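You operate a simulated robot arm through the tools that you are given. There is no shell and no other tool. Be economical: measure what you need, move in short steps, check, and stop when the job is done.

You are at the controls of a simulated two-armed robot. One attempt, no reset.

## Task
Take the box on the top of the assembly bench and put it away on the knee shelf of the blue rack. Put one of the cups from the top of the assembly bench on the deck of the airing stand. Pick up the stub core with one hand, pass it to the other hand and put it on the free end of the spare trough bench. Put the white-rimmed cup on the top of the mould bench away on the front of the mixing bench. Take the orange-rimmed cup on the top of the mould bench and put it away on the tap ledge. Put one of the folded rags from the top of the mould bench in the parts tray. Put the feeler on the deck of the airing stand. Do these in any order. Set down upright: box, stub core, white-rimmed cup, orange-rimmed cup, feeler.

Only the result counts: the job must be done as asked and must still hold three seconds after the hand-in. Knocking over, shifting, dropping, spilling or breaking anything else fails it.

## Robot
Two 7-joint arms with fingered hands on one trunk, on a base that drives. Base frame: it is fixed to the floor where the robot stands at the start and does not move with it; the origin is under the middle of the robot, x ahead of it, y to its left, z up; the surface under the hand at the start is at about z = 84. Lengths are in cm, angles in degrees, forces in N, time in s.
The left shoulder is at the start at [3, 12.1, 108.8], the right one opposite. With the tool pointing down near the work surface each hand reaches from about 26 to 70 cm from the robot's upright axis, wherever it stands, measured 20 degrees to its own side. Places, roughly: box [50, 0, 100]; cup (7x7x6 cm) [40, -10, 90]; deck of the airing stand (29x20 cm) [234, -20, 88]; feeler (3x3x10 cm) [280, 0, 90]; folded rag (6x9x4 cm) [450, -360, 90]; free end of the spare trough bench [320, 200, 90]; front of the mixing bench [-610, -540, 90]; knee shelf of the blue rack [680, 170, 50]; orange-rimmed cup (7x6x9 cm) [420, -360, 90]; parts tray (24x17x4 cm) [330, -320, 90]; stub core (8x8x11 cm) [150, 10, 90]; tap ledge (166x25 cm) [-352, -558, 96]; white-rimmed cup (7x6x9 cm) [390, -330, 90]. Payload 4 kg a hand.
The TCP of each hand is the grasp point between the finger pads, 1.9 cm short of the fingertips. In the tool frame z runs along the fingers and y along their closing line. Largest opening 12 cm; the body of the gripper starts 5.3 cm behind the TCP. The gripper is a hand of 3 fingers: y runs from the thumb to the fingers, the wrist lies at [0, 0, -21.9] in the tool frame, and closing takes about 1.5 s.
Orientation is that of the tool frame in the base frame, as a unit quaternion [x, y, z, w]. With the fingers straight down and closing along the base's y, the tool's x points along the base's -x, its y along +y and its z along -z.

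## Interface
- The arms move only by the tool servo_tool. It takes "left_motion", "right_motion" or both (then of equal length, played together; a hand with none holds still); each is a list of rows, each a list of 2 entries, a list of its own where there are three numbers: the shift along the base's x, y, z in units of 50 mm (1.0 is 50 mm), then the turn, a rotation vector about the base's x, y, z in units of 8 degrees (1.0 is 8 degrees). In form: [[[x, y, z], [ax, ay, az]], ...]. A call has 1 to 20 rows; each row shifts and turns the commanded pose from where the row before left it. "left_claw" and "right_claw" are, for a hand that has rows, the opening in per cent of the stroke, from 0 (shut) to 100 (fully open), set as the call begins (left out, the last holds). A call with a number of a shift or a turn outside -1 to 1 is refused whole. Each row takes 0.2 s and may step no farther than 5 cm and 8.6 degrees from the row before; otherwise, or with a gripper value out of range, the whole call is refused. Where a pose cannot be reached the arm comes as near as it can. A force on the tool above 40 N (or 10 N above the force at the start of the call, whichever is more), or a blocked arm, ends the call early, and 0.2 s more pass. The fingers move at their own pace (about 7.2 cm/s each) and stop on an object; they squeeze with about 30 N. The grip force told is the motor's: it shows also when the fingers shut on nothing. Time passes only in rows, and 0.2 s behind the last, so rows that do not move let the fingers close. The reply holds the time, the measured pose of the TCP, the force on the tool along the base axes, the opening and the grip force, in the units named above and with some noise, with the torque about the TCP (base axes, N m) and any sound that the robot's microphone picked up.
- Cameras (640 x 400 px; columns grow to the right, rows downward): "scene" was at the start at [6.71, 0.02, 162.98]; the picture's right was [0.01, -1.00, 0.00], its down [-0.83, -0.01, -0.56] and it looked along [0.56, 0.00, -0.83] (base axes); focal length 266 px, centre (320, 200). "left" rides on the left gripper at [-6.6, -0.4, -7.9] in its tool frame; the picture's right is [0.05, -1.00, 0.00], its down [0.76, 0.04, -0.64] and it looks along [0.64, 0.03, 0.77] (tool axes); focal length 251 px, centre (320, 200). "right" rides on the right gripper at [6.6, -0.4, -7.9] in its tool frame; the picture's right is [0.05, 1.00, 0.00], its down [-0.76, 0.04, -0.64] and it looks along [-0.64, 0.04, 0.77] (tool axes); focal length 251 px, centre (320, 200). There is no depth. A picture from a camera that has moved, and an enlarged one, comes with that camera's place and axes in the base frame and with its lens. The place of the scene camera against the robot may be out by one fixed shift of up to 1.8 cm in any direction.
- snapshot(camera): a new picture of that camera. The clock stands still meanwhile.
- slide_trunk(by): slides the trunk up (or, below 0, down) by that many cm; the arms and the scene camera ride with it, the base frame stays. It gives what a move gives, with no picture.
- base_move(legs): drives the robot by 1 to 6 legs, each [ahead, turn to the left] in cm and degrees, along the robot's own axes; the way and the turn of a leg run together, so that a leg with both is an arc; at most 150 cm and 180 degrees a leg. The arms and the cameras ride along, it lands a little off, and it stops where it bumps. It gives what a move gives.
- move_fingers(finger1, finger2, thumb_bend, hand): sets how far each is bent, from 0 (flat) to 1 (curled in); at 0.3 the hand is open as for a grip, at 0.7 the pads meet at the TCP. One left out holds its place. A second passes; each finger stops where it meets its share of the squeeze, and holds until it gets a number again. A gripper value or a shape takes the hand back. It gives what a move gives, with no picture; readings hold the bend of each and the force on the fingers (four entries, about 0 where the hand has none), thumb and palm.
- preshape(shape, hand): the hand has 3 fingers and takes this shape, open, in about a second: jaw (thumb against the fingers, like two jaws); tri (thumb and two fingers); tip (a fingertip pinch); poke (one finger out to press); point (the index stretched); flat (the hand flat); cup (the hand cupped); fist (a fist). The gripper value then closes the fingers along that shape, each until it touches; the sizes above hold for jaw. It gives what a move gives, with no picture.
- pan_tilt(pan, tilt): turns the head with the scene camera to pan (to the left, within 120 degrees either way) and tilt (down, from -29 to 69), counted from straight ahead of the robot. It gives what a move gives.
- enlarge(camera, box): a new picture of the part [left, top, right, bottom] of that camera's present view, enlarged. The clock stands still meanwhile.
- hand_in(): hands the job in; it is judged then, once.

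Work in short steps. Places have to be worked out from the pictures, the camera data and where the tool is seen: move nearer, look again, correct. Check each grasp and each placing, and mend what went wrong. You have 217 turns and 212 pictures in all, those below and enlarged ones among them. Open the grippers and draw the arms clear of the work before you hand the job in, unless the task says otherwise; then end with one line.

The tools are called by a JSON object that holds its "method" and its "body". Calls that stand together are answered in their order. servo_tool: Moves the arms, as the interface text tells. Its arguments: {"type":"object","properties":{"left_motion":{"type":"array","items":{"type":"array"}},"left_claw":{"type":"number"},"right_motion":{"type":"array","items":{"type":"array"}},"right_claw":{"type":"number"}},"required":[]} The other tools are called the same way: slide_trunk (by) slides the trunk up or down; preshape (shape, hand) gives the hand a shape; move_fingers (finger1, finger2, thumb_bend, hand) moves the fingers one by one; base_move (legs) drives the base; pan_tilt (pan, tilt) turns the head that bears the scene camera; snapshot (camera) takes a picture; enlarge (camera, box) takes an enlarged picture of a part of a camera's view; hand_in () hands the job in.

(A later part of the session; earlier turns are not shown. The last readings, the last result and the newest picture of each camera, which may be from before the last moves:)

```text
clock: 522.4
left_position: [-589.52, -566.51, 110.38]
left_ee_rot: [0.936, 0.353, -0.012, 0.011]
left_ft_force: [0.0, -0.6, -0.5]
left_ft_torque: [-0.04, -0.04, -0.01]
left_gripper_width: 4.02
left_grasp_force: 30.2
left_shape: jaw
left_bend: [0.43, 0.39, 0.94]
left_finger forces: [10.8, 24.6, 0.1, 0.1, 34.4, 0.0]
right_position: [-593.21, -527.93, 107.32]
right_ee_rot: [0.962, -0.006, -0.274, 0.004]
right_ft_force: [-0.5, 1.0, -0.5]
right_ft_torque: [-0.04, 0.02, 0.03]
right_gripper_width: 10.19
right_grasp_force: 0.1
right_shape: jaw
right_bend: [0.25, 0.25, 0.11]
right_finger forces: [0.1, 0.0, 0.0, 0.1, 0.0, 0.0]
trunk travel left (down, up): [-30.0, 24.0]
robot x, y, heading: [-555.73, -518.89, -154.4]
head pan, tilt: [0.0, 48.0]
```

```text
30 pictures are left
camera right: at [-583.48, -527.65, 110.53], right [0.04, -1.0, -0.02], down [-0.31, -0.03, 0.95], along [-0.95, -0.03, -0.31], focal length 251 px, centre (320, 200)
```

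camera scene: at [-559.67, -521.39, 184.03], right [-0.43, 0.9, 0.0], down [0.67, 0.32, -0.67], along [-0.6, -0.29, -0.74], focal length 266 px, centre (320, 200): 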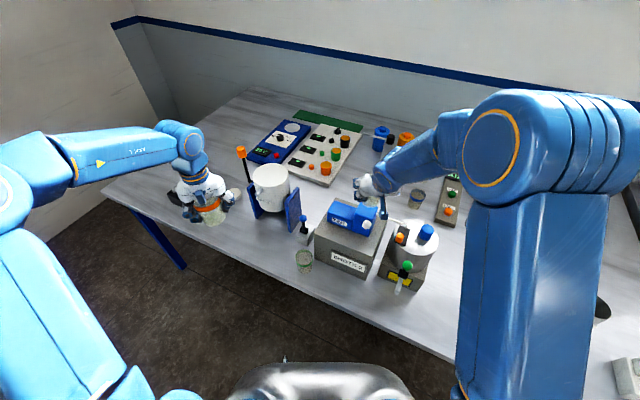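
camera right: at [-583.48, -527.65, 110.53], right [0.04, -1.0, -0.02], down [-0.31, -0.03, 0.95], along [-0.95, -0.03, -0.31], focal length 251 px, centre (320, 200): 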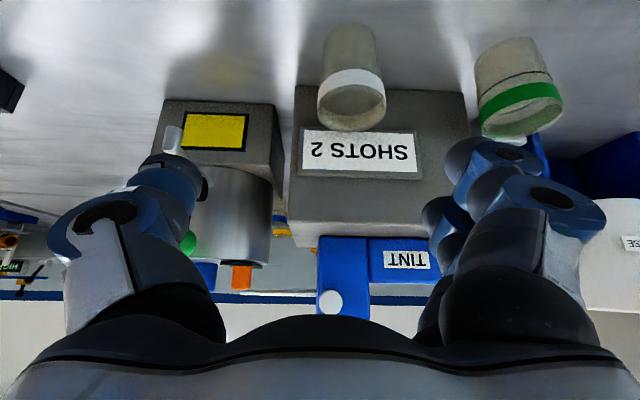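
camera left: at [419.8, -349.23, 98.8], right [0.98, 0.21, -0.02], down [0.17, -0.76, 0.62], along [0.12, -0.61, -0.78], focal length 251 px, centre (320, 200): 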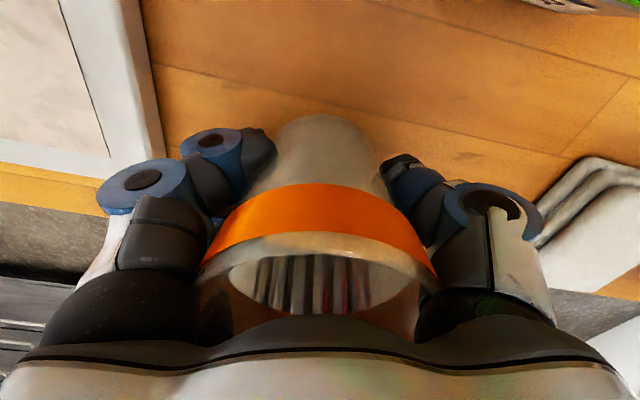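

White-rimmed cup stands in place. Now to the tap ledge: back off, turn left to the south, drive, and look east along the machine's south side.

{"method": "base_move", "body": {"legs": [[-16, 0]]}}

{"method": "base_move", "body": {"legs": [[0, 22]]}}

{"method": "base_move", "body": {"legs": [[0, 22]]}}

{"method": "base_move", "body": {"legs": [[0, 20]]}}

{"method": "base_move", "body": {"legs": [[90, 0]]}}

{"method": "pan_tilt", "body": {"pan": 80, "tilt": 28}}

{"method": "snapshot", "body": {"camera": "scene"}}

```text
clock: 523.8
left_position: [-575.01, -559.67, 110.4]
left_ee_rot: [0.936, 0.353, -0.013, 0.011]
left_ft_force: [-0.4, 0.6, 0.3]
left_ft_torque: [0.01, 0.03, -0.05]
left_gripper_width: 4.03
left_grasp_force: 30.1
left_shape: jaw
left_bend: [0.43, 0.39, 0.94]
left_finger forces: [10.8, 24.7, 0.0, 0.0, 34.5, 0.1]
right_position: [-578.81, -521.15, 107.32]
right_ee_rot: [0.962, -0.006, -0.274, 0.006]
right_ft_force: [0.8, 0.9, 0.2]
right_ft_torque: [-0.01, 0.01, 0.0]
right_gripper_width: 10.17
right_grasp_force: 0.1
right_shape: jaw
right_bend: [0.25, 0.25, 0.11]
right_finger forces: [0.1, 0.0, 0.0, 0.0, 0.0, 0.0]
trunk travel left (down, up): [-30.0, 24.0]
robot x, y, heading: [-541.14, -511.94, -154.6]
head pan, tilt: [0.0, 48.0]
```

```text
clock: 525.4
left_position: [-554.8, -569.03, 110.31]
left_ee_rot: [0.852, 0.524, -0.01, 0.013]
left_ft_force: [-0.5, 0.1, -0.1]
left_ft_torque: [0.02, -0.02, 0.0]
left_gripper_width: 4.06
left_grasp_force: 30.0
left_shape: jaw
left_bend: [0.43, 0.39, 0.94]
left_finger forces: [10.6, 24.7, 0.0, 0.0, 34.3, 0.0]
right_position: [-572.57, -534.62, 107.31]
right_ee_rot: [0.945, 0.177, -0.268, 0.056]
right_ft_force: [-0.8, -0.5, 0.2]
right_ft_torque: [-0.03, 0.01, 0.02]
right_gripper_width: 10.19
right_grasp_force: 0.0
right_shape: jaw
right_bend: [0.25, 0.25, 0.11]
right_finger forces: [0.0, 0.0, 0.0, 0.0, 0.0, 0.0]
trunk travel left (down, up): [-30.0, 24.0]
robot x, y, heading: [-543.28, -510.47, -132.0]
head pan, tilt: [0.0, 48.0]
```

```text
clock: 526.9
left_position: [-532.29, -569.41, 110.2]
left_ee_rot: [0.738, 0.675, -0.007, 0.014]
left_ft_force: [0.7, 0.0, -0.7]
left_ft_torque: [0.02, 0.03, -0.01]
left_gripper_width: 4.02
left_grasp_force: 30.0
left_shape: jaw
left_bend: [0.43, 0.39, 0.94]
left_finger forces: [10.5, 24.6, 0.1, 0.0, 34.0, 0.1]
right_position: [-561.69, -543.99, 107.3]
right_ee_rot: [0.895, 0.351, -0.253, 0.106]
right_ft_force: [-0.1, 0.2, -0.1]
right_ft_torque: [0.0, -0.02, -0.01]
right_gripper_width: 10.17
right_grasp_force: 0.0
right_shape: jaw
right_bend: [0.25, 0.25, 0.11]
right_finger forces: [0.0, 0.0, 0.1, 0.0, 0.0, 0.0]
trunk travel left (down, up): [-30.0, 24.0]
robot x, y, heading: [-545.84, -509.81, -110.2]
head pan, tilt: [0.0, 48.0]
```

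```text
clock: 528.4
left_position: [-512.9, -561.68, 110.2]
left_ee_rot: [0.611, 0.792, -0.004, 0.015]
left_ft_force: [-1.0, 0.0, -0.6]
left_ft_torque: [-0.02, 0.02, -0.02]
left_gripper_width: 4.01
left_grasp_force: 30.0
left_shape: jaw
left_bend: [0.43, 0.39, 0.94]
left_finger forces: [10.6, 24.5, 0.0, 0.0, 33.7, 0.0]
right_position: [-549.01, -547.71, 107.24]
right_ee_rot: [0.822, 0.499, -0.23, 0.146]
right_ft_force: [-0.8, -0.5, -0.9]
right_ft_torque: [0.02, 0.04, 0.0]
right_gripper_width: 10.21
right_grasp_force: 0.1
right_shape: jaw
right_bend: [0.25, 0.25, 0.11]
right_finger forces: [0.1, 0.0, 0.0, 0.0, 0.1, 0.1]
trunk travel left (down, up): [-30.0, 24.0]
robot x, y, heading: [-547.59, -509.65, -89.9]
head pan, tilt: [0.0, 48.0]
```

```text
clock: 533.1
left_position: [-511.73, -650.6, 110.2]
left_ee_rot: [0.605, 0.796, -0.004, 0.015]
left_ft_force: [0.5, -0.1, -0.6]
left_ft_torque: [-0.01, -0.04, -0.04]
left_gripper_width: 4.02
left_grasp_force: 29.7
left_shape: jaw
left_bend: [0.43, 0.39, 0.94]
left_finger forces: [10.5, 24.5, 0.1, 0.1, 33.8, 0.0]
right_position: [-548.04, -637.03, 107.21]
right_ee_rot: [0.818, 0.505, -0.229, 0.15]
right_ft_force: [0.1, -0.8, 0.4]
right_ft_torque: [0.0, -0.01, -0.01]
right_gripper_width: 10.2
right_grasp_force: 0.1
right_shape: jaw
right_bend: [0.25, 0.25, 0.11]
right_finger forces: [0.1, 0.0, 0.0, 0.0, 0.0, 0.0]
trunk travel left (down, up): [-30.0, 24.0]
robot x, y, heading: [-546.61, -599.32, -89.2]
head pan, tilt: [0.0, 48.0]
```

```text
clock: 534.6
left_position: [-511.71, -650.54, 110.36]
left_ee_rot: [0.605, 0.796, -0.005, 0.015]
left_ft_force: [-0.5, -0.2, -0.5]
left_ft_torque: [-0.01, 0.0, 0.02]
left_gripper_width: 4.0
left_grasp_force: 29.4
left_shape: jaw
left_bend: [0.43, 0.39, 0.94]
left_finger forces: [10.5, 24.5, 0.1, 0.0, 33.7, 0.0]
right_position: [-548.02, -637.05, 107.25]
right_ee_rot: [0.818, 0.506, -0.23, 0.149]
right_ft_force: [-0.1, 0.0, 0.3]
right_ft_torque: [0.01, 0.0, -0.01]
right_gripper_width: 10.19
right_grasp_force: 0.1
right_shape: jaw
right_bend: [0.25, 0.25, 0.11]
right_finger forces: [0.0, 0.1, 0.1, 0.0, 0.0, 0.0]
trunk travel left (down, up): [-30.0, 24.0]
robot x, y, heading: [-547.32, -599.74, -89.2]
head pan, tilt: [80.0, 28.0]
```

```text
29 pictures are left
camera scene: at [-536.65, -599.0, 167.02], right [-0.16, -0.99, 0.0], down [-0.46, 0.08, -0.88], along [0.87, -0.14, -0.47], focal length 266 px, centre (320, 200)
```

scene: 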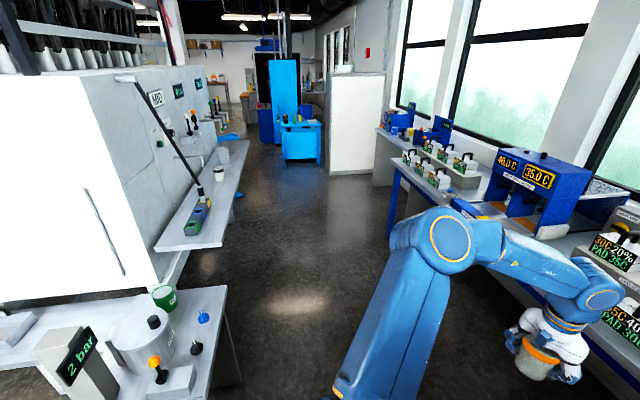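

The tap ledge runs along the machine's south side (x −437…−270, y −545…−573). Zoom in for free space.

{"method": "enlarge", "body": {"camera": "scene", "box": [140, 80, 300, 260]}}

```text
2.22 times, centred on (220, 170) of scene
camera zoom: at [-536.65, -599.0, 167.02], right [-0.16, -0.99, 0.0], down [-0.46, 0.08, -0.88], along [0.87, -0.14, -0.47], focal length 590 px, centre (542, 267)
```

zoom: 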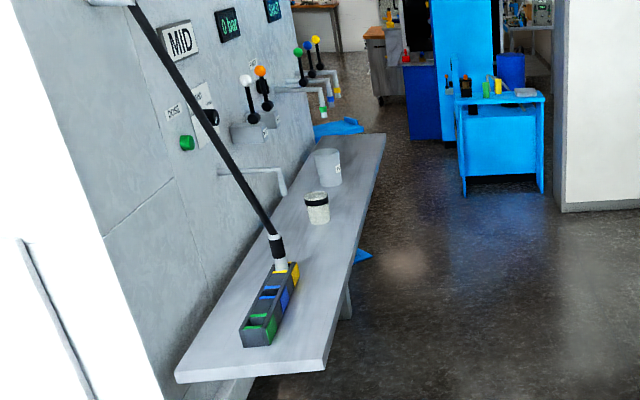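

Free spot on the ledge at x≈−383 (between the coloured block and the black-rimmed cup). Recentre both hands (they drift left in left turns), then turn left to the east and drive.

{"method": "servo_tool", "body": {"left_motion": [[[-0.55, 0.1, 0.1], [0, 0, -0.5]], [[-0.55, 0.1, 0.1], [0, 0, -0.5]], [[-0.55, 0.1, 0.1], [0, 0, -0.5]], [[-0.55, 0, 0], [0, 0, -0.3]], [[-0.55, 0, 0], [0, 0, 0]], [[-0.55, 0, 0], [0, 0, 0]], [[-0.2, 0, 0], [0, 0, 0]]], "right_motion": [[[-0.75, 0, 0], [0, 0, 0]], [[-0.75, 0, 0], [0, 0, 0]], [[-0.75, 0, 0], [0, 0, 0]], [[-0.75, 0, 0], [0, 0, 0]], [[-0.75, 0, 0], [0, 0, 0]], [[-0.75, 0, 0], [0, 0, 0]], [[-0.5, 0, 0], [0, 0, 0]]]}}

{"method": "base_move", "body": {"legs": [[0, 22]]}}

{"method": "base_move", "body": {"legs": [[0, 22]]}}

{"method": "base_move", "body": {"legs": [[0, 22]]}}

{"method": "base_move", "body": {"legs": [[0, 15]]}}

{"method": "pan_tilt", "body": {"pan": 0, "tilt": 30}}

{"method": "snapshot", "body": {"camera": "scene"}}

```text
clock: 536.2
left_position: [-529.09, -648.85, 111.88]
left_ee_rot: [0.701, 0.713, -0.006, 0.015]
left_ft_force: [-0.4, 0.1, -0.9]
left_ft_torque: [-0.02, -0.01, 0.0]
left_gripper_width: 4.02
left_grasp_force: 30.2
left_shape: jaw
left_bend: [0.43, 0.39, 0.94]
left_finger forces: [10.5, 24.3, 0.1, 0.0, 33.5, 0.0]
right_position: [-573.12, -638.15, 107.37]
right_ee_rot: [0.818, 0.506, -0.229, 0.149]
right_ft_force: [0.4, 0.3, -0.3]
right_ft_torque: [0.0, 0.0, 0.02]
right_gripper_width: 10.21
right_grasp_force: 0.0
right_shape: jaw
right_bend: [0.25, 0.25, 0.11]
right_finger forces: [0.1, 0.0, 0.1, 0.0, 0.0, 0.0]
right hand out of reach, approached as far as the arm can: row 4, 5
trunk travel left (down, up): [-30.0, 24.0]
robot x, y, heading: [-547.41, -599.17, -89.2]
head pan, tilt: [80.0, 28.0]
```

```text
clock: 537.8
left_position: [-512.18, -638.52, 111.84]
left_ee_rot: [0.555, 0.832, -0.003, 0.015]
left_ft_force: [0.1, 0.0, -1.2]
left_ft_torque: [0.01, 0.01, -0.01]
left_gripper_width: 4.04
left_grasp_force: 29.6
left_shape: jaw
left_bend: [0.43, 0.39, 0.94]
left_finger forces: [10.4, 24.3, 0.0, 0.0, 33.6, 0.1]
right_position: [-556.96, -644.7, 107.32]
right_ee_rot: [0.71, 0.65, -0.197, 0.188]
right_ft_force: [0.3, 0.2, -0.1]
right_ft_torque: [-0.02, 0.02, 0.0]
right_gripper_width: 10.2
right_grasp_force: 0.1
right_shape: jaw
right_bend: [0.25, 0.25, 0.11]
right_finger forces: [0.0, 0.0, 0.1, 0.0, 0.0, 0.0]
trunk travel left (down, up): [-30.0, 24.0]
robot x, y, heading: [-549.95, -600.26, -68.0]
head pan, tilt: [80.0, 28.0]
```

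```text
clock: 539.3
left_position: [-500.32, -621.29, 111.76]
left_ee_rot: [0.384, 0.923, 0.001, 0.015]
left_ft_force: [0.9, 1.1, -0.3]
left_ft_torque: [-0.03, 0.01, 0.01]
left_gripper_width: 4.03
left_grasp_force: 30.1
left_shape: jaw
left_bend: [0.43, 0.39, 0.94]
left_finger forces: [10.5, 24.5, 0.0, 0.0, 33.7, 0.0]
right_position: [-539.46, -644.02, 107.34]
right_ee_rot: [0.571, 0.775, -0.157, 0.222]
right_ft_force: [1.1, 0.1, -0.4]
right_ft_torque: [0.01, 0.02, 0.02]
right_gripper_width: 10.19
right_grasp_force: 0.0
right_shape: jaw
right_bend: [0.25, 0.25, 0.11]
right_finger forces: [0.0, 0.1, 0.0, 0.1, 0.1, 0.0]
trunk travel left (down, up): [-30.0, 24.0]
robot x, y, heading: [-552.32, -601.9, -45.0]
head pan, tilt: [80.0, 28.0]
```

```text
clock: 540.9
left_position: [-496.32, -600.48, 111.62]
left_ee_rot: [0.197, 0.98, 0.003, 0.015]
left_ft_force: [0.6, 0.9, 0.1]
left_ft_torque: [-0.01, 0.0, 0.0]
left_gripper_width: 3.99
left_grasp_force: 29.8
left_shape: jaw
left_bend: [0.43, 0.39, 0.94]
left_finger forces: [10.3, 24.8, 0.1, 0.0, 33.6, 0.0]
right_position: [-523.97, -636.13, 107.32]
right_ee_rot: [0.41, 0.871, -0.112, 0.248]
right_ft_force: [0.2, 0.0, 0.2]
right_ft_torque: [-0.03, 0.03, -0.04]
right_gripper_width: 10.22
right_grasp_force: 0.1
right_shape: jaw
right_bend: [0.25, 0.25, 0.11]
right_finger forces: [0.0, 0.1, 0.0, 0.0, 0.0, 0.1]
trunk travel left (down, up): [-30.0, 24.0]
robot x, y, heading: [-552.31, -604.61, -22.5]
head pan, tilt: [80.0, 28.0]
```

```text
clock: 542.2
left_position: [-499.31, -586.17, 111.8]
left_ee_rot: [0.068, 0.998, 0.006, 0.016]
left_ft_force: [-0.6, -0.3, 0.3]
left_ft_torque: [0.04, 0.01, 0.02]
left_gripper_width: 4.01
left_grasp_force: 29.7
left_shape: jaw
left_bend: [0.43, 0.39, 0.94]
left_finger forces: [10.4, 24.7, 0.0, 0.1, 33.6, 0.1]
right_position: [-516.72, -627.94, 107.41]
right_ee_rot: [0.293, 0.917, -0.076, 0.261]
right_ft_force: [-0.5, -0.4, 0.1]
right_ft_torque: [0.01, 0.01, -0.01]
right_gripper_width: 10.2
right_grasp_force: 0.2
right_shape: jaw
right_bend: [0.25, 0.25, 0.11]
right_finger forces: [0.0, 0.0, 0.0, 0.0, 0.0, 0.0]
trunk travel left (down, up): [-30.0, 24.0]
robot x, y, heading: [-552.33, -605.95, -7.6]
head pan, tilt: [80.0, 28.0]
```

```text
clock: 543.7
left_position: [-499.22, -586.03, 111.82]
left_ee_rot: [0.068, 0.998, 0.005, 0.015]
left_ft_force: [0.1, 0.6, 0.2]
left_ft_torque: [0.03, 0.0, -0.02]
left_gripper_width: 4.0
left_grasp_force: 30.1
left_shape: jaw
left_bend: [0.43, 0.39, 0.94]
left_finger forces: [10.2, 24.8, 0.0, 0.1, 33.5, 0.1]
right_position: [-516.67, -627.87, 107.34]
right_ee_rot: [0.293, 0.917, -0.077, 0.26]
right_ft_force: [-0.1, -0.7, 0.0]
right_ft_torque: [0.01, -0.01, -0.01]
right_gripper_width: 10.2
right_grasp_force: 0.0
right_shape: jaw
right_bend: [0.25, 0.25, 0.11]
right_finger forces: [0.0, 0.1, 0.1, 0.1, 0.0, 0.0]
trunk travel left (down, up): [-30.0, 24.0]
robot x, y, heading: [-552.61, -606.4, -7.6]
head pan, tilt: [0.0, 30.0]
```

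```text
27 pictures are left
camera scene: at [-543.84, -607.3, 166.71], right [-0.13, -0.99, 0.0], down [-0.5, 0.06, -0.87], along [0.86, -0.11, -0.5], focal length 266 px, centre (320, 200)
```

scene: 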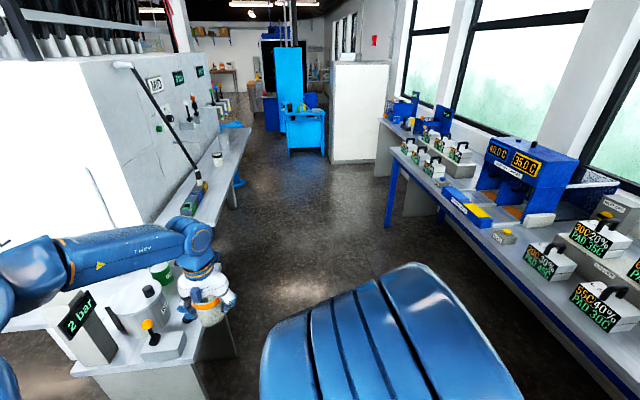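

Raise the trunk 12 cm for clearance over the platform objects, then drive 172 cm.

{"method": "slide_trunk", "body": {"by": 12}}

{"method": "base_move", "body": {"legs": [[86, 0], [86, 0]]}}

{"method": "base_move", "body": {"legs": [[0, 22]]}}

{"method": "base_move", "body": {"legs": [[0, 22]]}}

{"method": "snapshot", "body": {"camera": "scene"}}

```text
clock: 545.2
left_position: [-499.09, -586.12, 123.66]
left_ee_rot: [0.067, 0.998, 0.005, 0.014]
left_ft_force: [0.0, -0.1, -0.5]
left_ft_torque: [-0.05, -0.01, 0.0]
left_gripper_width: 4.02
left_grasp_force: 30.3
left_shape: jaw
left_bend: [0.43, 0.39, 0.94]
left_finger forces: [10.1, 24.8, 0.0, 0.0, 33.6, 0.0]
right_position: [-516.7, -627.84, 119.38]
right_ee_rot: [0.293, 0.917, -0.078, 0.261]
right_ft_force: [0.1, 0.4, -0.2]
right_ft_torque: [0.01, -0.01, -0.01]
right_gripper_width: 10.2
right_grasp_force: 0.1
right_shape: jaw
right_bend: [0.25, 0.25, 0.11]
right_finger forces: [0.0, 0.0, 0.1, 0.0, 0.0, 0.1]
trunk travel left (down, up): [-42.0, 12.0]
robot x, y, heading: [-552.72, -606.52, -7.5]
head pan, tilt: [0.0, 30.0]
```

```text
clock: 553.9
left_position: [-329.02, -607.85, 123.76]
left_ee_rot: [0.07, 0.997, 0.006, 0.014]
left_ft_force: [0.3, -0.1, -0.9]
left_ft_torque: [0.03, -0.03, -0.02]
left_gripper_width: 4.0
left_grasp_force: 30.3
left_shape: jaw
left_bend: [0.43, 0.39, 0.94]
left_finger forces: [10.2, 24.8, 0.0, 0.0, 33.5, 0.0]
right_position: [-346.81, -649.54, 119.48]
right_ee_rot: [0.294, 0.916, -0.078, 0.261]
right_ft_force: [-0.2, 0.4, 1.1]
right_ft_torque: [0.0, 0.04, -0.01]
right_gripper_width: 10.18
right_grasp_force: 0.1
right_shape: jaw
right_bend: [0.25, 0.25, 0.11]
right_finger forces: [0.1, 0.0, 0.1, 0.0, 0.1, 0.0]
trunk travel left (down, up): [-42.0, 12.0]
robot x, y, heading: [-382.87, -627.73, -7.6]
head pan, tilt: [0.0, 30.0]
```

```text
clock: 555.5
left_position: [-340.7, -589.83, 123.95]
left_ee_rot: [-0.116, 0.993, 0.007, 0.014]
left_ft_force: [0.1, -0.4, 0.2]
left_ft_torque: [0.04, 0.0, -0.01]
left_gripper_width: 4.01
left_grasp_force: 30.1
left_shape: jaw
left_bend: [0.43, 0.39, 0.94]
left_finger forces: [10.0, 24.8, 0.1, 0.1, 33.5, 0.0]
right_position: [-341.68, -635.02, 119.29]
right_ee_rot: [0.119, 0.955, -0.028, 0.271]
right_ft_force: [0.8, 0.2, -0.4]
right_ft_torque: [0.05, -0.02, -0.01]
right_gripper_width: 10.2
right_grasp_force: 0.1
right_shape: jaw
right_bend: [0.25, 0.25, 0.11]
right_finger forces: [0.1, 0.0, 0.0, 0.0, 0.0, 0.1]
trunk travel left (down, up): [-42.0, 12.0]
robot x, y, heading: [-382.1, -630.53, 13.7]
head pan, tilt: [0.0, 30.0]
```

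```text
clock: 557.0
left_position: [-358.3, -577.64, 123.72]
left_ee_rot: [-0.3, 0.954, 0.01, 0.012]
left_ft_force: [0.1, 0.3, -0.7]
left_ft_torque: [-0.02, -0.02, 0.06]
left_gripper_width: 4.01
left_grasp_force: 29.5
left_shape: jaw
left_bend: [0.43, 0.39, 0.94]
left_finger forces: [10.2, 25.0, 0.1, 0.0, 33.6, 0.1]
right_position: [-342.82, -619.85, 119.38]
right_ee_rot: [-0.061, 0.96, 0.023, 0.271]
right_ft_force: [0.5, -0.2, 0.5]
right_ft_torque: [-0.02, -0.01, 0.0]
right_gripper_width: 10.2
right_grasp_force: 0.1
right_shape: jaw
right_bend: [0.25, 0.25, 0.11]
right_finger forces: [0.1, 0.0, 0.1, 0.0, 0.0, 0.0]
trunk travel left (down, up): [-42.0, 12.0]
robot x, y, heading: [-380.92, -632.31, 35.8]
head pan, tilt: [0.0, 30.0]
```

```text
26 pictures are left
camera scene: at [-373.63, -628.66, 178.71], right [0.58, -0.81, 0.0], down [-0.41, -0.29, -0.87], along [0.7, 0.51, -0.5], focal length 266 px, centre (320, 200)
```

scene: 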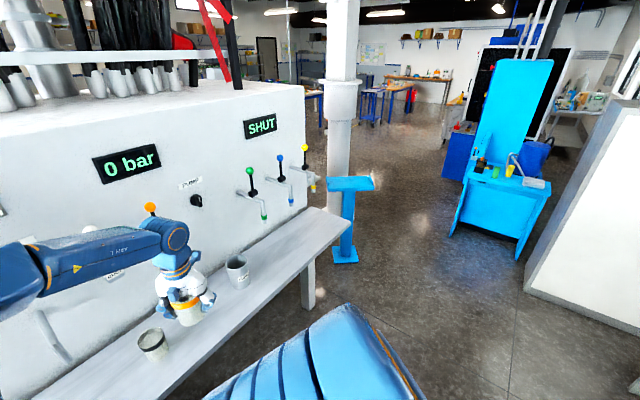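

Cup hovers over the gap between the black-rimmed cup and the bucket (x≈−351), which is free. Turn another 22° left and move 18 cm ahead, then look with the left camera.

{"method": "base_move", "body": {"legs": [[0, 22]]}}

{"method": "base_move", "body": {"legs": [[0, 18]]}}

{"method": "pan_tilt", "body": {"pan": 0, "tilt": 48}}

{"method": "snapshot", "body": {"camera": "scene"}}

```text
clock: 558.6
left_position: [-380.84, -573.03, 123.96]
left_ee_rot: [-0.477, 0.879, 0.012, 0.011]
left_ft_force: [0.4, 0.1, -0.3]
left_ft_torque: [-0.02, 0.03, 0.0]
left_gripper_width: 4.04
left_grasp_force: 29.7
left_shape: jaw
left_bend: [0.43, 0.39, 0.94]
left_finger forces: [10.2, 25.0, 0.1, 0.0, 33.6, 0.0]
right_position: [-350.62, -606.44, 119.38]
right_ee_rot: [-0.245, 0.931, 0.074, 0.261]
right_ft_force: [-0.7, -1.1, 0.1]
right_ft_torque: [0.01, -0.05, -0.02]
right_gripper_width: 10.19
right_grasp_force: 0.1
right_shape: jaw
right_bend: [0.25, 0.25, 0.11]
right_finger forces: [0.1, 0.0, 0.1, 0.0, 0.0, 0.1]
trunk travel left (down, up): [-42.0, 12.0]
robot x, y, heading: [-378.87, -633.85, 58.2]
head pan, tilt: [0.0, 30.0]
```

```text
clock: 560.0
left_position: [-399.54, -576.42, 124.06]
left_ee_rot: [-0.612, 0.791, 0.015, 0.008]
left_ft_force: [0.4, -0.7, -0.2]
left_ft_torque: [0.06, 0.03, 0.0]
left_gripper_width: 4.0
left_grasp_force: 29.6
left_shape: jaw
left_bend: [0.43, 0.39, 0.94]
left_finger forces: [10.8, 24.9, 0.0, 0.1, 33.7, 0.1]
right_position: [-360.37, -598.55, 119.46]
right_ee_rot: [-0.39, 0.879, 0.117, 0.246]
right_ft_force: [0.1, 0.2, -0.1]
right_ft_torque: [0.03, 0.0, -0.01]
right_gripper_width: 10.21
right_grasp_force: 0.0
right_shape: jaw
right_bend: [0.25, 0.25, 0.11]
right_finger forces: [0.1, 0.1, 0.0, 0.0, 0.0, 0.1]
trunk travel left (down, up): [-42.0, 12.0]
robot x, y, heading: [-376.86, -633.46, 76.3]
head pan, tilt: [0.0, 30.0]
```

```text
clock: 560.8
left_position: [-399.74, -576.07, 123.81]
left_ee_rot: [-0.612, 0.791, 0.014, 0.007]
left_ft_force: [0.6, 0.0, -0.5]
left_ft_torque: [-0.01, 0.0, 0.01]
left_gripper_width: 3.96
left_grasp_force: 30.3
left_shape: jaw
left_bend: [0.43, 0.39, 0.94]
left_finger forces: [10.7, 24.9, 0.0, 0.0, 33.7, 0.1]
right_position: [-360.43, -598.12, 119.33]
right_ee_rot: [-0.39, 0.88, 0.115, 0.247]
right_ft_force: [0.6, 0.5, 0.9]
right_ft_torque: [0.01, -0.03, 0.01]
right_gripper_width: 10.21
right_grasp_force: 0.1
right_shape: jaw
right_bend: [0.25, 0.25, 0.11]
right_finger forces: [0.1, 0.1, 0.0, 0.0, 0.0, 0.0]
trunk travel left (down, up): [-42.0, 12.0]
robot x, y, heading: [-376.51, -633.67, 76.3]
head pan, tilt: [0.0, 48.0]
```

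```text
25 pictures are left
camera scene: at [-373.95, -627.89, 176.03], right [0.97, -0.23, 0.0], down [-0.17, -0.72, -0.67], along [0.16, 0.65, -0.74], focal length 266 px, centre (320, 200)
```

scene: 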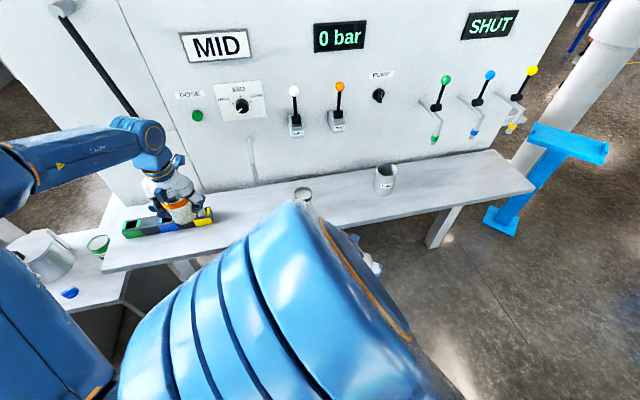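

First slide the left hand right, away from the leaning pole, then drive 14 cm closer.

{"method": "servo_tool", "body": {"left_motion": [[[0.7, -0.1, 0], [0, 0, 0]], [[0.7, 0, 0], [0, 0, 0]], [[0.7, 0, 0], [0, 0, 0]], [[0.7, 0, 0], [0, 0, 0]], [[0.5, 0, 0], [0, 0, 0]]]}}

{"method": "base_move", "body": {"legs": [[14, 0]]}}

{"method": "snapshot", "body": {"camera": "scene"}}

{"method": "snapshot", "body": {"camera": "left"}}

```text
clock: 562.0
left_position: [-383.07, -576.47, 123.73]
left_ee_rot: [-0.612, 0.791, 0.014, 0.008]
left_ft_force: [0.5, 0.5, -0.9]
left_ft_torque: [-0.02, 0.01, 0.03]
left_gripper_width: 4.0
left_grasp_force: 30.2
left_shape: jaw
left_bend: [0.43, 0.39, 0.94]
left_finger forces: [10.8, 24.9, 0.0, 0.1, 33.5, 0.1]
right_position: [-360.38, -598.35, 119.39]
right_ee_rot: [-0.39, 0.88, 0.115, 0.246]
right_ft_force: [0.3, -0.2, -0.1]
right_ft_torque: [-0.02, -0.02, -0.02]
right_gripper_width: 10.22
right_grasp_force: 0.1
right_shape: jaw
right_bend: [0.25, 0.25, 0.11]
right_finger forces: [0.0, 0.0, 0.0, 0.1, 0.0, 0.0]
trunk travel left (down, up): [-42.0, 12.0]
robot x, y, heading: [-376.92, -633.45, 76.4]
head pan, tilt: [0.0, 48.0]
```

```text
clock: 563.3
left_position: [-379.87, -562.79, 123.86]
left_ee_rot: [-0.611, 0.792, 0.014, 0.008]
left_ft_force: [0.0, -0.6, -0.6]
left_ft_torque: [0.01, 0.0, -0.01]
left_gripper_width: 4.0
left_grasp_force: 30.0
left_shape: jaw
left_bend: [0.43, 0.39, 0.94]
left_finger forces: [10.7, 24.9, 0.1, 0.0, 33.4, 0.0]
right_position: [-357.26, -584.57, 119.46]
right_ee_rot: [-0.39, 0.88, 0.114, 0.247]
right_ft_force: [0.5, -0.9, -0.3]
right_ft_torque: [0.01, 0.03, 0.02]
right_gripper_width: 10.19
right_grasp_force: 0.0
right_shape: jaw
right_bend: [0.25, 0.25, 0.11]
right_finger forces: [0.0, 0.0, 0.0, 0.0, 0.0, 0.1]
trunk travel left (down, up): [-42.0, 12.0]
robot x, y, heading: [-373.3, -619.42, 76.4]
head pan, tilt: [0.0, 48.0]
```

```text
24 pictures are left
camera scene: at [-370.55, -614.25, 176.03], right [0.97, -0.23, 0.0], down [-0.17, -0.72, -0.67], along [0.15, 0.65, -0.74], focal length 266 px, centre (320, 200)
```

scene: 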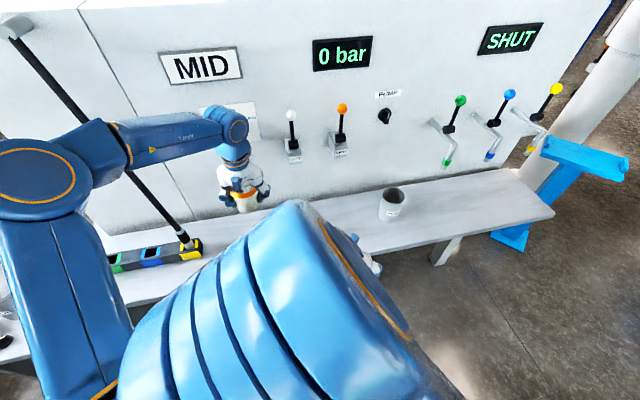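

```text
23 pictures are left
camera left: at [-377.83, -556.67, 131.9], right [0.95, -0.3, -0.01], down [-0.23, -0.75, 0.62], along [-0.2, -0.59, -0.78], focal length 251 px, centre (320, 200)
```

left: 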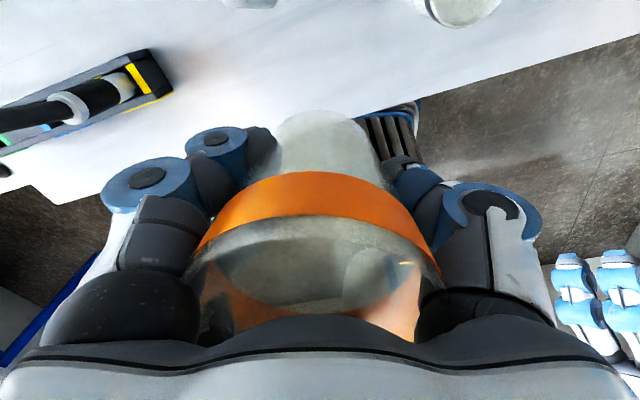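

There's a spout near [−380,−555,109], so the better free place is between the black-rimmed cup and the bucket, x≈−351. Turn the base right 20° to bring it before the left arm.

{"method": "base_move", "body": {"legs": [[0, -20]]}}

{"method": "servo_tool", "body": {"right_motion": [[[0.6, -0.5, 0], [0, 0, 0]], [[0.6, -0.5, 0], [0, 0, 0]], [[0.3, -0.3, 0], [0, 0, 0]], [[0, 0, 0], [0, 0, 0]], [[0, 0, 0], [0, 0, 0]]], "left_motion": [[[0, -0.1, 0], [0, 0, 0.92]], [[0, -0.1, 0], [0, 0, 0.92]], [[0, -0.1, 0], [0, 0, 0.92]], [[0, 0, 0], [0, 0, 0.92]], [[0, 0, 0], [0, 0, 0.92]]]}}

{"method": "snapshot", "body": {"camera": "left"}}

{"method": "snapshot", "body": {"camera": "scene"}}

```text
clock: 564.8
left_position: [-360.33, -564.06, 123.84]
left_ee_rot: [-0.466, 0.884, 0.012, 0.01]
left_ft_force: [-0.3, 0.2, 0.0]
left_ft_torque: [0.02, -0.05, -0.01]
left_gripper_width: 4.02
left_grasp_force: 29.5
left_shape: jaw
left_bend: [0.43, 0.39, 0.94]
left_finger forces: [11.1, 24.7, 0.0, 0.0, 33.6, 0.0]
right_position: [-346.38, -592.37, 119.38]
right_ee_rot: [-0.234, 0.933, 0.071, 0.263]
right_ft_force: [-0.1, -0.5, 0.0]
right_ft_torque: [0.0, -0.03, 0.02]
right_gripper_width: 10.17
right_grasp_force: 0.2
right_shape: jaw
right_bend: [0.25, 0.25, 0.11]
right_finger forces: [0.0, 0.0, 0.1, 0.1, 0.1, 0.0]
trunk travel left (down, up): [-42.0, 12.0]
robot x, y, heading: [-375.3, -618.53, 56.8]
head pan, tilt: [0.0, 48.0]
```

```text
clock: 566.0
left_position: [-360.17, -565.62, 123.68]
left_ee_rot: [0.722, -0.691, -0.015, -0.005]
left_ft_force: [-0.1, 0.0, -0.5]
left_ft_torque: [0.0, 0.01, 0.01]
left_gripper_width: 3.98
left_grasp_force: 30.1
left_shape: jaw
left_bend: [0.43, 0.39, 0.94]
left_finger forces: [11.1, 24.9, 0.1, 0.0, 33.7, 0.1]
right_position: [-338.08, -597.58, 119.37]
right_ee_rot: [-0.233, 0.934, 0.071, 0.262]
right_ft_force: [0.9, -0.1, -1.3]
right_ft_torque: [0.01, 0.04, 0.03]
right_gripper_width: 10.19
right_grasp_force: 0.0
right_shape: jaw
right_bend: [0.25, 0.25, 0.11]
right_finger forces: [0.0, 0.1, 0.0, 0.1, 0.1, 0.1]
right hand out of reach, approached as far as the arm can: row 2, 3
trunk travel left (down, up): [-42.0, 12.0]
robot x, y, heading: [-375.61, -618.43, 56.5]
head pan, tilt: [0.0, 48.0]
```

```text
22 pictures are left
camera left: at [-359.89, -559.23, 131.88], right [1.0, -0.01, -0.02], down [0.0, -0.78, 0.62], along [-0.02, -0.62, -0.78], focal length 251 px, centre (320, 200)
```

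left: 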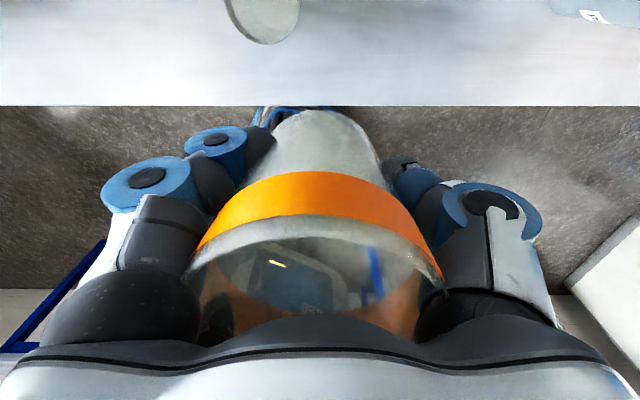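

```text
21 pictures are left
camera scene: at [-370.6, -613.89, 176.02], right [0.84, -0.55, 0.0], down [-0.41, -0.62, -0.67], along [0.37, 0.56, -0.74], focal length 266 px, centre (320, 200)
```

scene: 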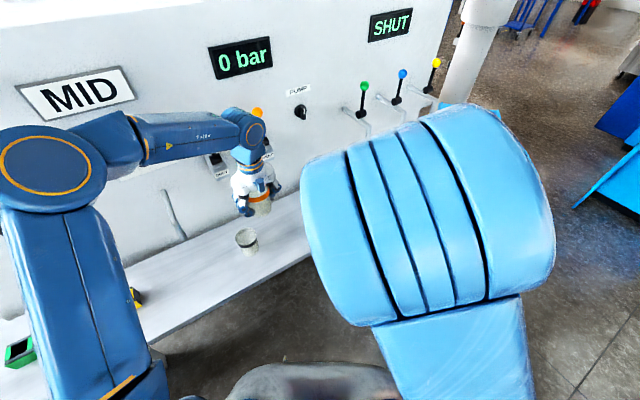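

Gap centre [−350,−561.5], ledge edge y≈−570.7. Move over it and descend.

{"method": "servo_tool", "body": {"left_motion": [[[0.68, 0.27, 0], [0, 0, 0]], [[0.68, 0.27, 0], [0, 0, 0]], [[0.68, 0.27, 0], [0, 0, 0]], [[0, 0, -0.7], [0, 0, 0]], [[0, 0, -0.7], [0, 0, 0]], [[0, 0, -0.7], [0, 0, 0]], [[0, 0, -0.6], [0, 0, 0]]]}}

{"method": "snapshot", "body": {"camera": "left"}}

{"method": "enlarge", "body": {"camera": "scene", "box": [170, 130, 330, 280]}}

```text
clock: 567.6
left_position: [-350.08, -561.35, 110.15]
left_ee_rot: [0.723, -0.691, -0.014, -0.005]
left_ft_force: [0.5, -0.2, -0.8]
left_ft_torque: [0.05, 0.02, -0.03]
left_gripper_width: 3.98
left_grasp_force: 29.7
left_shape: jaw
left_bend: [0.43, 0.39, 0.94]
left_finger forces: [10.9, 24.7, 0.1, 0.1, 33.5, 0.0]
right_position: [-338.18, -597.51, 119.49]
right_ee_rot: [-0.233, 0.934, 0.069, 0.262]
right_ft_force: [-0.1, 0.3, -1.3]
right_ft_torque: [-0.02, -0.04, 0.02]
right_gripper_width: 10.2
right_grasp_force: 0.1
right_shape: jaw
right_bend: [0.25, 0.25, 0.11]
right_finger forces: [0.0, 0.1, 0.0, 0.0, 0.0, 0.0]
trunk travel left (down, up): [-42.0, 12.0]
robot x, y, heading: [-375.68, -618.81, 56.7]
head pan, tilt: [0.0, 48.0]
```

```text
20 pictures are left
camera left: at [-349.87, -554.88, 118.18], right [1.0, -0.01, -0.01], down [0.0, -0.78, 0.62], along [-0.02, -0.62, -0.78], focal length 251 px, centre (320, 200)
```

left: 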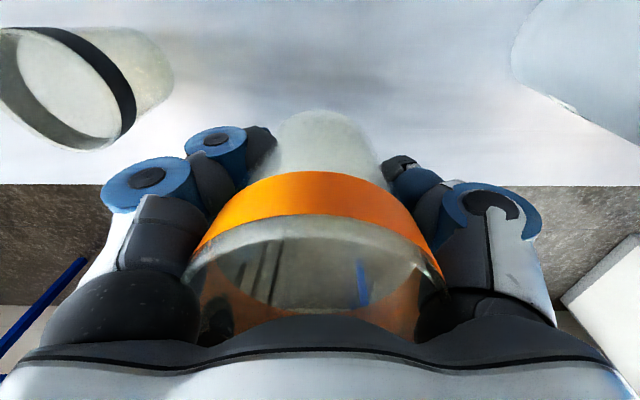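

```text
2.67 times, centred on (250, 205) of scene
camera zoom: at [-370.76, -613.77, 176.02], right [0.84, -0.55, 0.0], down [-0.41, -0.62, -0.67], along [0.37, 0.56, -0.74], focal length 708 px, centre (507, 187)
```

zoom: 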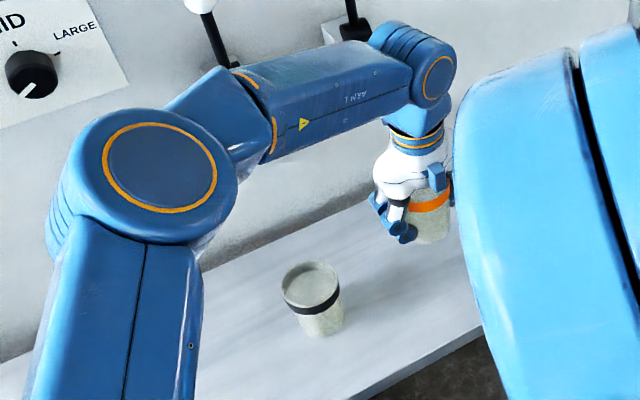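

Clear on both sides. Lower on.

{"method": "servo_tool", "body": {"left_motion": [[[0, 0, -0.5], [0, 0, 0]], [[0, 0, -0.5], [0, 0, 0]], [[0, 0, -0.3], [0, 0, 0]], [[0, 0, -0.1], [0, 0, 0]], [[0, 0, -0.1], [0, 0, 0]], [[0, 0, 0], [0, 0, 0]]]}}

{"method": "snapshot", "body": {"camera": "left"}}

```text
clock: 569.0
left_position: [-350.08, -561.33, 102.88]
left_ee_rot: [0.722, -0.691, -0.015, -0.005]
left_ft_force: [-0.3, -0.4, -0.7]
left_ft_torque: [0.0, 0.0, -0.03]
left_gripper_width: 3.99
left_grasp_force: 29.8
left_shape: jaw
left_bend: [0.43, 0.39, 0.94]
left_finger forces: [10.8, 24.8, 0.0, 0.0, 33.5, 0.0]
right_position: [-338.18, -597.42, 119.5]
right_ee_rot: [-0.234, 0.934, 0.07, 0.262]
right_ft_force: [0.5, 0.2, 0.0]
right_ft_torque: [0.0, -0.01, -0.01]
right_gripper_width: 10.2
right_grasp_force: 0.0
right_shape: jaw
right_bend: [0.25, 0.25, 0.11]
right_finger forces: [0.0, 0.0, 0.0, 0.1, 0.1, 0.0]
trunk travel left (down, up): [-42.0, 12.0]
robot x, y, heading: [-375.49, -618.87, 56.5]
head pan, tilt: [0.0, 48.0]
```

```text
18 pictures are left
camera left: at [-349.8, -555.03, 110.89], right [1.0, -0.01, -0.01], down [0.0, -0.78, 0.62], along [-0.02, -0.62, -0.78], focal length 251 px, centre (320, 200)
```

left: 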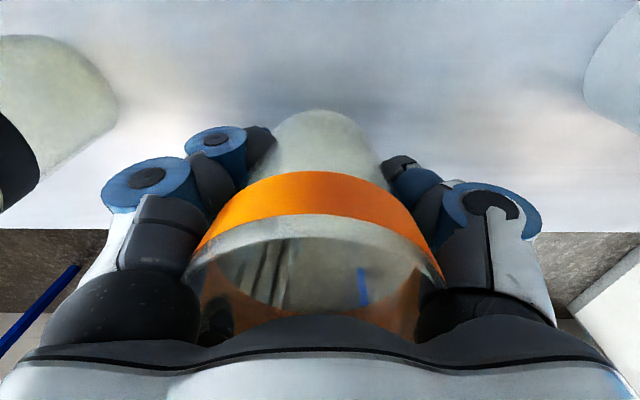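

Continue in small steps to contact.

{"method": "servo_tool", "body": {"left_motion": [[[0, 0, -0.08], [0, 0, 0]], [[0, 0, -0.08], [0, 0, 0]], [[0, 0, -0.08], [0, 0, 0]], [[0, 0, -0.08], [0, 0, 0]], [[0, 0, 0], [0, 0, 0]]]}}

```text
clock: 570.2
left_position: [-349.96, -561.44, 101.2]
left_ee_rot: [0.722, -0.692, -0.015, -0.006]
left_ft_force: [0.3, -0.3, 0.2]
left_ft_torque: [-0.03, 0.0, 0.01]
left_gripper_width: 3.99
left_grasp_force: 29.7
left_shape: jaw
left_bend: [0.43, 0.39, 0.94]
left_finger forces: [10.9, 24.8, 0.0, 0.0, 33.4, 0.0]
right_position: [-338.2, -597.46, 119.3]
right_ee_rot: [-0.233, 0.934, 0.071, 0.262]
right_ft_force: [-0.3, 0.3, -0.1]
right_ft_torque: [0.0, 0.01, 0.02]
right_gripper_width: 10.22
right_grasp_force: 0.0
right_shape: jaw
right_bend: [0.25, 0.25, 0.11]
right_finger forces: [0.1, 0.1, 0.0, 0.0, 0.0, 0.0]
trunk travel left (down, up): [-42.0, 12.0]
robot x, y, heading: [-375.53, -618.38, 56.7]
head pan, tilt: [0.0, 48.0]
```

{"method": "servo_tool", "body": {"left_motion": [[[0, 0, -0.06], [0, 0, 0]], [[0, 0, -0.06], [0, 0, 0]], [[0, 0, -0.06], [0, 0, 0]], [[0, 0, -0.06], [0, 0, 0]], [[0, 0, 0], [0, 0, 0]]]}}

{"method": "snapshot", "body": {"camera": "left"}}

```text
clock: 571.4
left_position: [-350.16, -561.41, 100.07]
left_ee_rot: [0.722, -0.692, -0.015, -0.006]
left_ft_force: [0.3, 1.0, 0.2]
left_ft_torque: [-0.02, -0.01, 0.02]
left_gripper_width: 4.01
left_grasp_force: 30.3
left_shape: jaw
left_bend: [0.43, 0.39, 0.94]
left_finger forces: [10.8, 24.7, 0.1, 0.1, 33.4, 0.0]
right_position: [-338.2, -597.44, 119.4]
right_ee_rot: [-0.233, 0.934, 0.07, 0.262]
right_ft_force: [0.3, 0.0, 0.1]
right_ft_torque: [0.03, 0.0, 0.0]
right_gripper_width: 10.18
right_grasp_force: 0.1
right_shape: jaw
right_bend: [0.25, 0.25, 0.11]
right_finger forces: [0.0, 0.0, 0.0, 0.0, 0.0, 0.1]
trunk travel left (down, up): [-42.0, 12.0]
robot x, y, heading: [-375.48, -618.67, 56.9]
head pan, tilt: [0.0, 48.0]
```

```text
17 pictures are left
camera left: at [-349.82, -555.05, 108.15], right [1.0, -0.01, -0.01], down [0.0, -0.78, 0.62], along [-0.02, -0.62, -0.78], focal length 251 px, centre (320, 200)
```

left: 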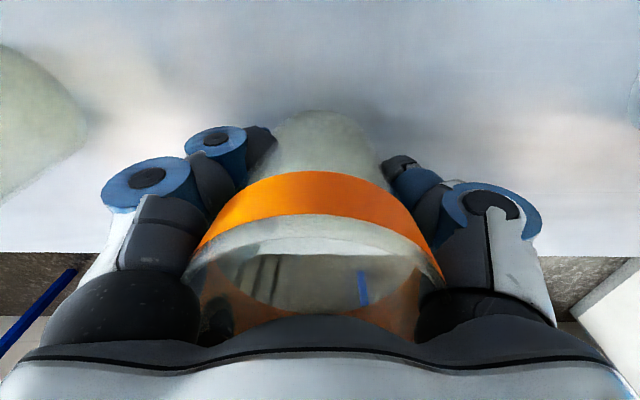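

{"method": "servo_tool", "body": {"left_motion": [[[0, 0, -0.05], [0, 0, 0]], [[0, 0, -0.05], [0, 0, 0]], [[0, 0, -0.05], [0, 0, 0]], [[0, 0, -0.05], [0, 0, 0]], [[0, 0, 0], [0, 0, 0]]]}}

```text
clock: 572.6
left_position: [-349.94, -561.42, 98.94]
left_ee_rot: [0.722, -0.692, -0.015, -0.006]
left_ft_force: [0.6, -0.2, -0.2]
left_ft_torque: [0.01, 0.04, -0.01]
left_gripper_width: 4.01
left_grasp_force: 30.0
left_shape: jaw
left_bend: [0.43, 0.39, 0.94]
left_finger forces: [10.8, 24.9, 0.1, 0.1, 33.4, 0.0]
right_position: [-338.16, -597.54, 119.35]
right_ee_rot: [-0.233, 0.934, 0.071, 0.262]
right_ft_force: [0.4, 0.2, 0.7]
right_ft_torque: [0.01, -0.03, -0.01]
right_gripper_width: 10.21
right_grasp_force: 0.1
right_shape: jaw
right_bend: [0.25, 0.25, 0.11]
right_finger forces: [0.0, 0.0, 0.1, 0.0, 0.0, 0.1]
trunk travel left (down, up): [-42.0, 12.0]
robot x, y, heading: [-375.52, -618.36, 56.9]
head pan, tilt: [0.0, 48.0]
```

{"method": "servo_tool", "body": {"left_motion": [[[0, 0, -0.05], [0, 0, 0]], [[0, 0, -0.05], [0, 0, 0]], [[0, 0, -0.05], [0, 0, 0]], [[0, 0, -0.05], [0, 0, 0]], [[0, 0, 0], [0, 0, 0]]]}}

{"method": "snapshot", "body": {"camera": "left"}}

```text
clock: 573.8
left_position: [-349.93, -561.67, 98.28]
left_ee_rot: [0.722, -0.692, -0.016, -0.009]
left_ft_force: [1.7, -2.2, 25.6]
left_ft_torque: [0.46, 0.08, 0.03]
left_gripper_width: 4.01
left_grasp_force: 30.3
left_shape: jaw
left_bend: [0.43, 0.39, 0.95]
left_finger forces: [10.7, 32.3, 0.0, 0.0, 38.3, 0.0]
right_position: [-338.24, -597.6, 119.49]
right_ee_rot: [-0.233, 0.933, 0.071, 0.263]
right_ft_force: [-0.2, -0.2, 0.5]
right_ft_torque: [-0.01, -0.01, 0.0]
right_gripper_width: 10.2
right_grasp_force: 0.0
right_shape: jaw
right_bend: [0.25, 0.25, 0.11]
right_finger forces: [0.0, 0.0, 0.0, 0.0, 0.0, 0.1]
trunk travel left (down, up): [-42.0, 12.0]
robot x, y, heading: [-375.65, -618.77, 56.9]
head pan, tilt: [0.0, 48.0]
```

```text
16 pictures are left
camera left: at [-349.79, -555.24, 106.48], right [1.0, -0.01, -0.01], down [0.0, -0.79, 0.62], along [-0.02, -0.62, -0.79], focal length 251 px, centre (320, 200)
```

left: 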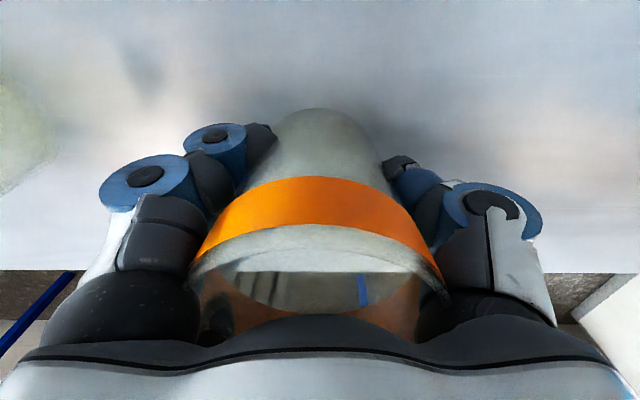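

Contact. Ease up, open, and check whether the rim is wedged.

{"method": "servo_tool", "body": {"left_motion": [[[0, 0, 0.07], [0, 0, 0]], [[0, 0, 0], [0, 0, 0]]]}}

{"method": "servo_tool", "body": {"left_motion": [[[0, 0, 0], [0, 0, 0]], [[0, 0, 0], [0, 0, 0]], [[0, 0, 0], [0, 0, 0]], [[0, 0, 0], [0, 0, 0]], [[0, 0, 0], [0, 0, 0]], [[0, 0, 0], [0, 0, 0]]], "left_claw": 100}}

{"method": "snapshot", "body": {"camera": "left"}}

```text
clock: 574.4
left_position: [-350.0, -561.57, 98.37]
left_ee_rot: [0.722, -0.692, -0.016, -0.006]
left_ft_force: [2.7, -1.0, 16.6]
left_ft_torque: [0.37, -0.15, -0.06]
left_gripper_width: 4.03
left_grasp_force: 29.7
left_shape: jaw
left_bend: [0.43, 0.39, 0.95]
left_finger forces: [10.4, 30.7, 0.0, 0.1, 38.7, 0.0]
right_position: [-338.24, -597.52, 119.39]
right_ee_rot: [-0.234, 0.933, 0.071, 0.263]
right_ft_force: [-0.1, 0.1, 0.1]
right_ft_torque: [-0.02, 0.01, 0.01]
right_gripper_width: 10.21
right_grasp_force: 0.1
right_shape: jaw
right_bend: [0.25, 0.25, 0.11]
right_finger forces: [0.0, 0.0, 0.0, 0.0, 0.0, 0.0]
trunk travel left (down, up): [-42.0, 12.0]
robot x, y, heading: [-375.61, -618.58, 56.6]
head pan, tilt: [0.0, 48.0]
```

```text
clock: 575.8
left_position: [-350.08, -561.5, 98.29]
left_ee_rot: [0.722, -0.692, -0.015, -0.007]
left_ft_force: [-1.7, -0.1, 4.1]
left_ft_torque: [-0.06, 0.1, -0.01]
left_gripper_width: 12.01
left_grasp_force: 0.0
left_shape: jaw
left_bend: [0.3, 0.3, 0.3]
left_finger forces: [1.6, 5.5, 0.0, 0.0, 3.8, 0.0]
right_position: [-338.23, -597.47, 119.37]
right_ee_rot: [-0.234, 0.934, 0.071, 0.262]
right_ft_force: [-0.7, 0.1, 0.6]
right_ft_torque: [-0.02, 0.02, 0.03]
right_gripper_width: 10.22
right_grasp_force: 0.0
right_shape: jaw
right_bend: [0.25, 0.25, 0.11]
right_finger forces: [0.1, 0.0, 0.1, 0.0, 0.0, 0.1]
trunk travel left (down, up): [-42.0, 12.0]
robot x, y, heading: [-375.48, -618.83, 57.0]
head pan, tilt: [0.0, 48.0]
```

```text
15 pictures are left
camera left: at [-349.84, -555.1, 106.44], right [1.0, -0.01, -0.01], down [0.0, -0.78, 0.62], along [-0.02, -0.62, -0.78], focal length 251 px, centre (320, 200)
```

left: 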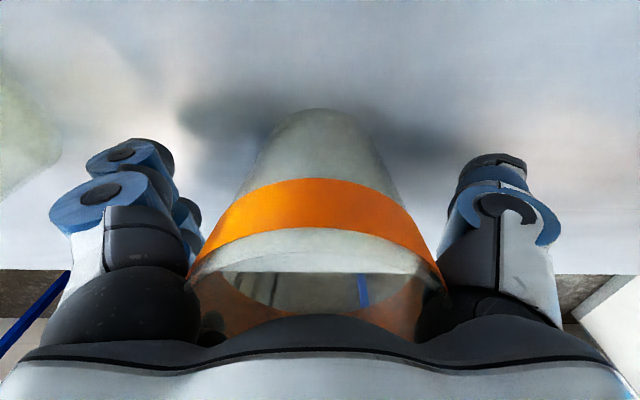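

The rim is still wedged between finger roots. Spread the fingers wider with move_fingers.

{"method": "move_fingers", "body": {"hand": "left", "finger1": 0.12, "finger2": 0.12, "thumb_bend": 0.12}}

{"method": "snapshot", "body": {"camera": "left"}}

```text
clock: 576.8
left_position: [-350.09, -561.58, 98.47]
left_ee_rot: [0.722, -0.692, -0.015, -0.007]
left_ft_force: [-0.9, -1.2, 3.6]
left_ft_torque: [-0.04, 0.1, 0.03]
left_gripper_width: 15.34
left_grasp_force: 2.6
left_shape: fingers
left_bend: [0.13, 0.13, 0.12]
left_finger forces: [0.8, 2.9, 0.0, 0.0, 1.6, 0.0]
right_position: [-338.27, -597.38, 119.4]
right_ee_rot: [-0.233, 0.934, 0.071, 0.262]
right_ft_force: [0.5, 0.1, 0.2]
right_ft_torque: [0.02, -0.01, 0.0]
right_gripper_width: 10.18
right_grasp_force: 0.0
right_shape: jaw
right_bend: [0.25, 0.25, 0.11]
right_finger forces: [0.0, 0.0, 0.1, 0.0, 0.0, 0.1]
trunk travel left (down, up): [-42.0, 12.0]
robot x, y, heading: [-375.36, -618.62, 56.8]
head pan, tilt: [0.0, 48.0]
```

```text
14 pictures are left
camera left: at [-349.82, -555.1, 106.46], right [1.0, -0.01, -0.01], down [0.0, -0.78, 0.62], along [-0.02, -0.62, -0.78], focal length 251 px, centre (320, 200)
```

left: 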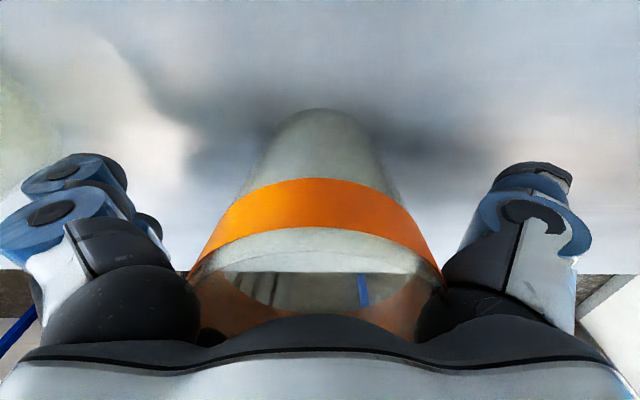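

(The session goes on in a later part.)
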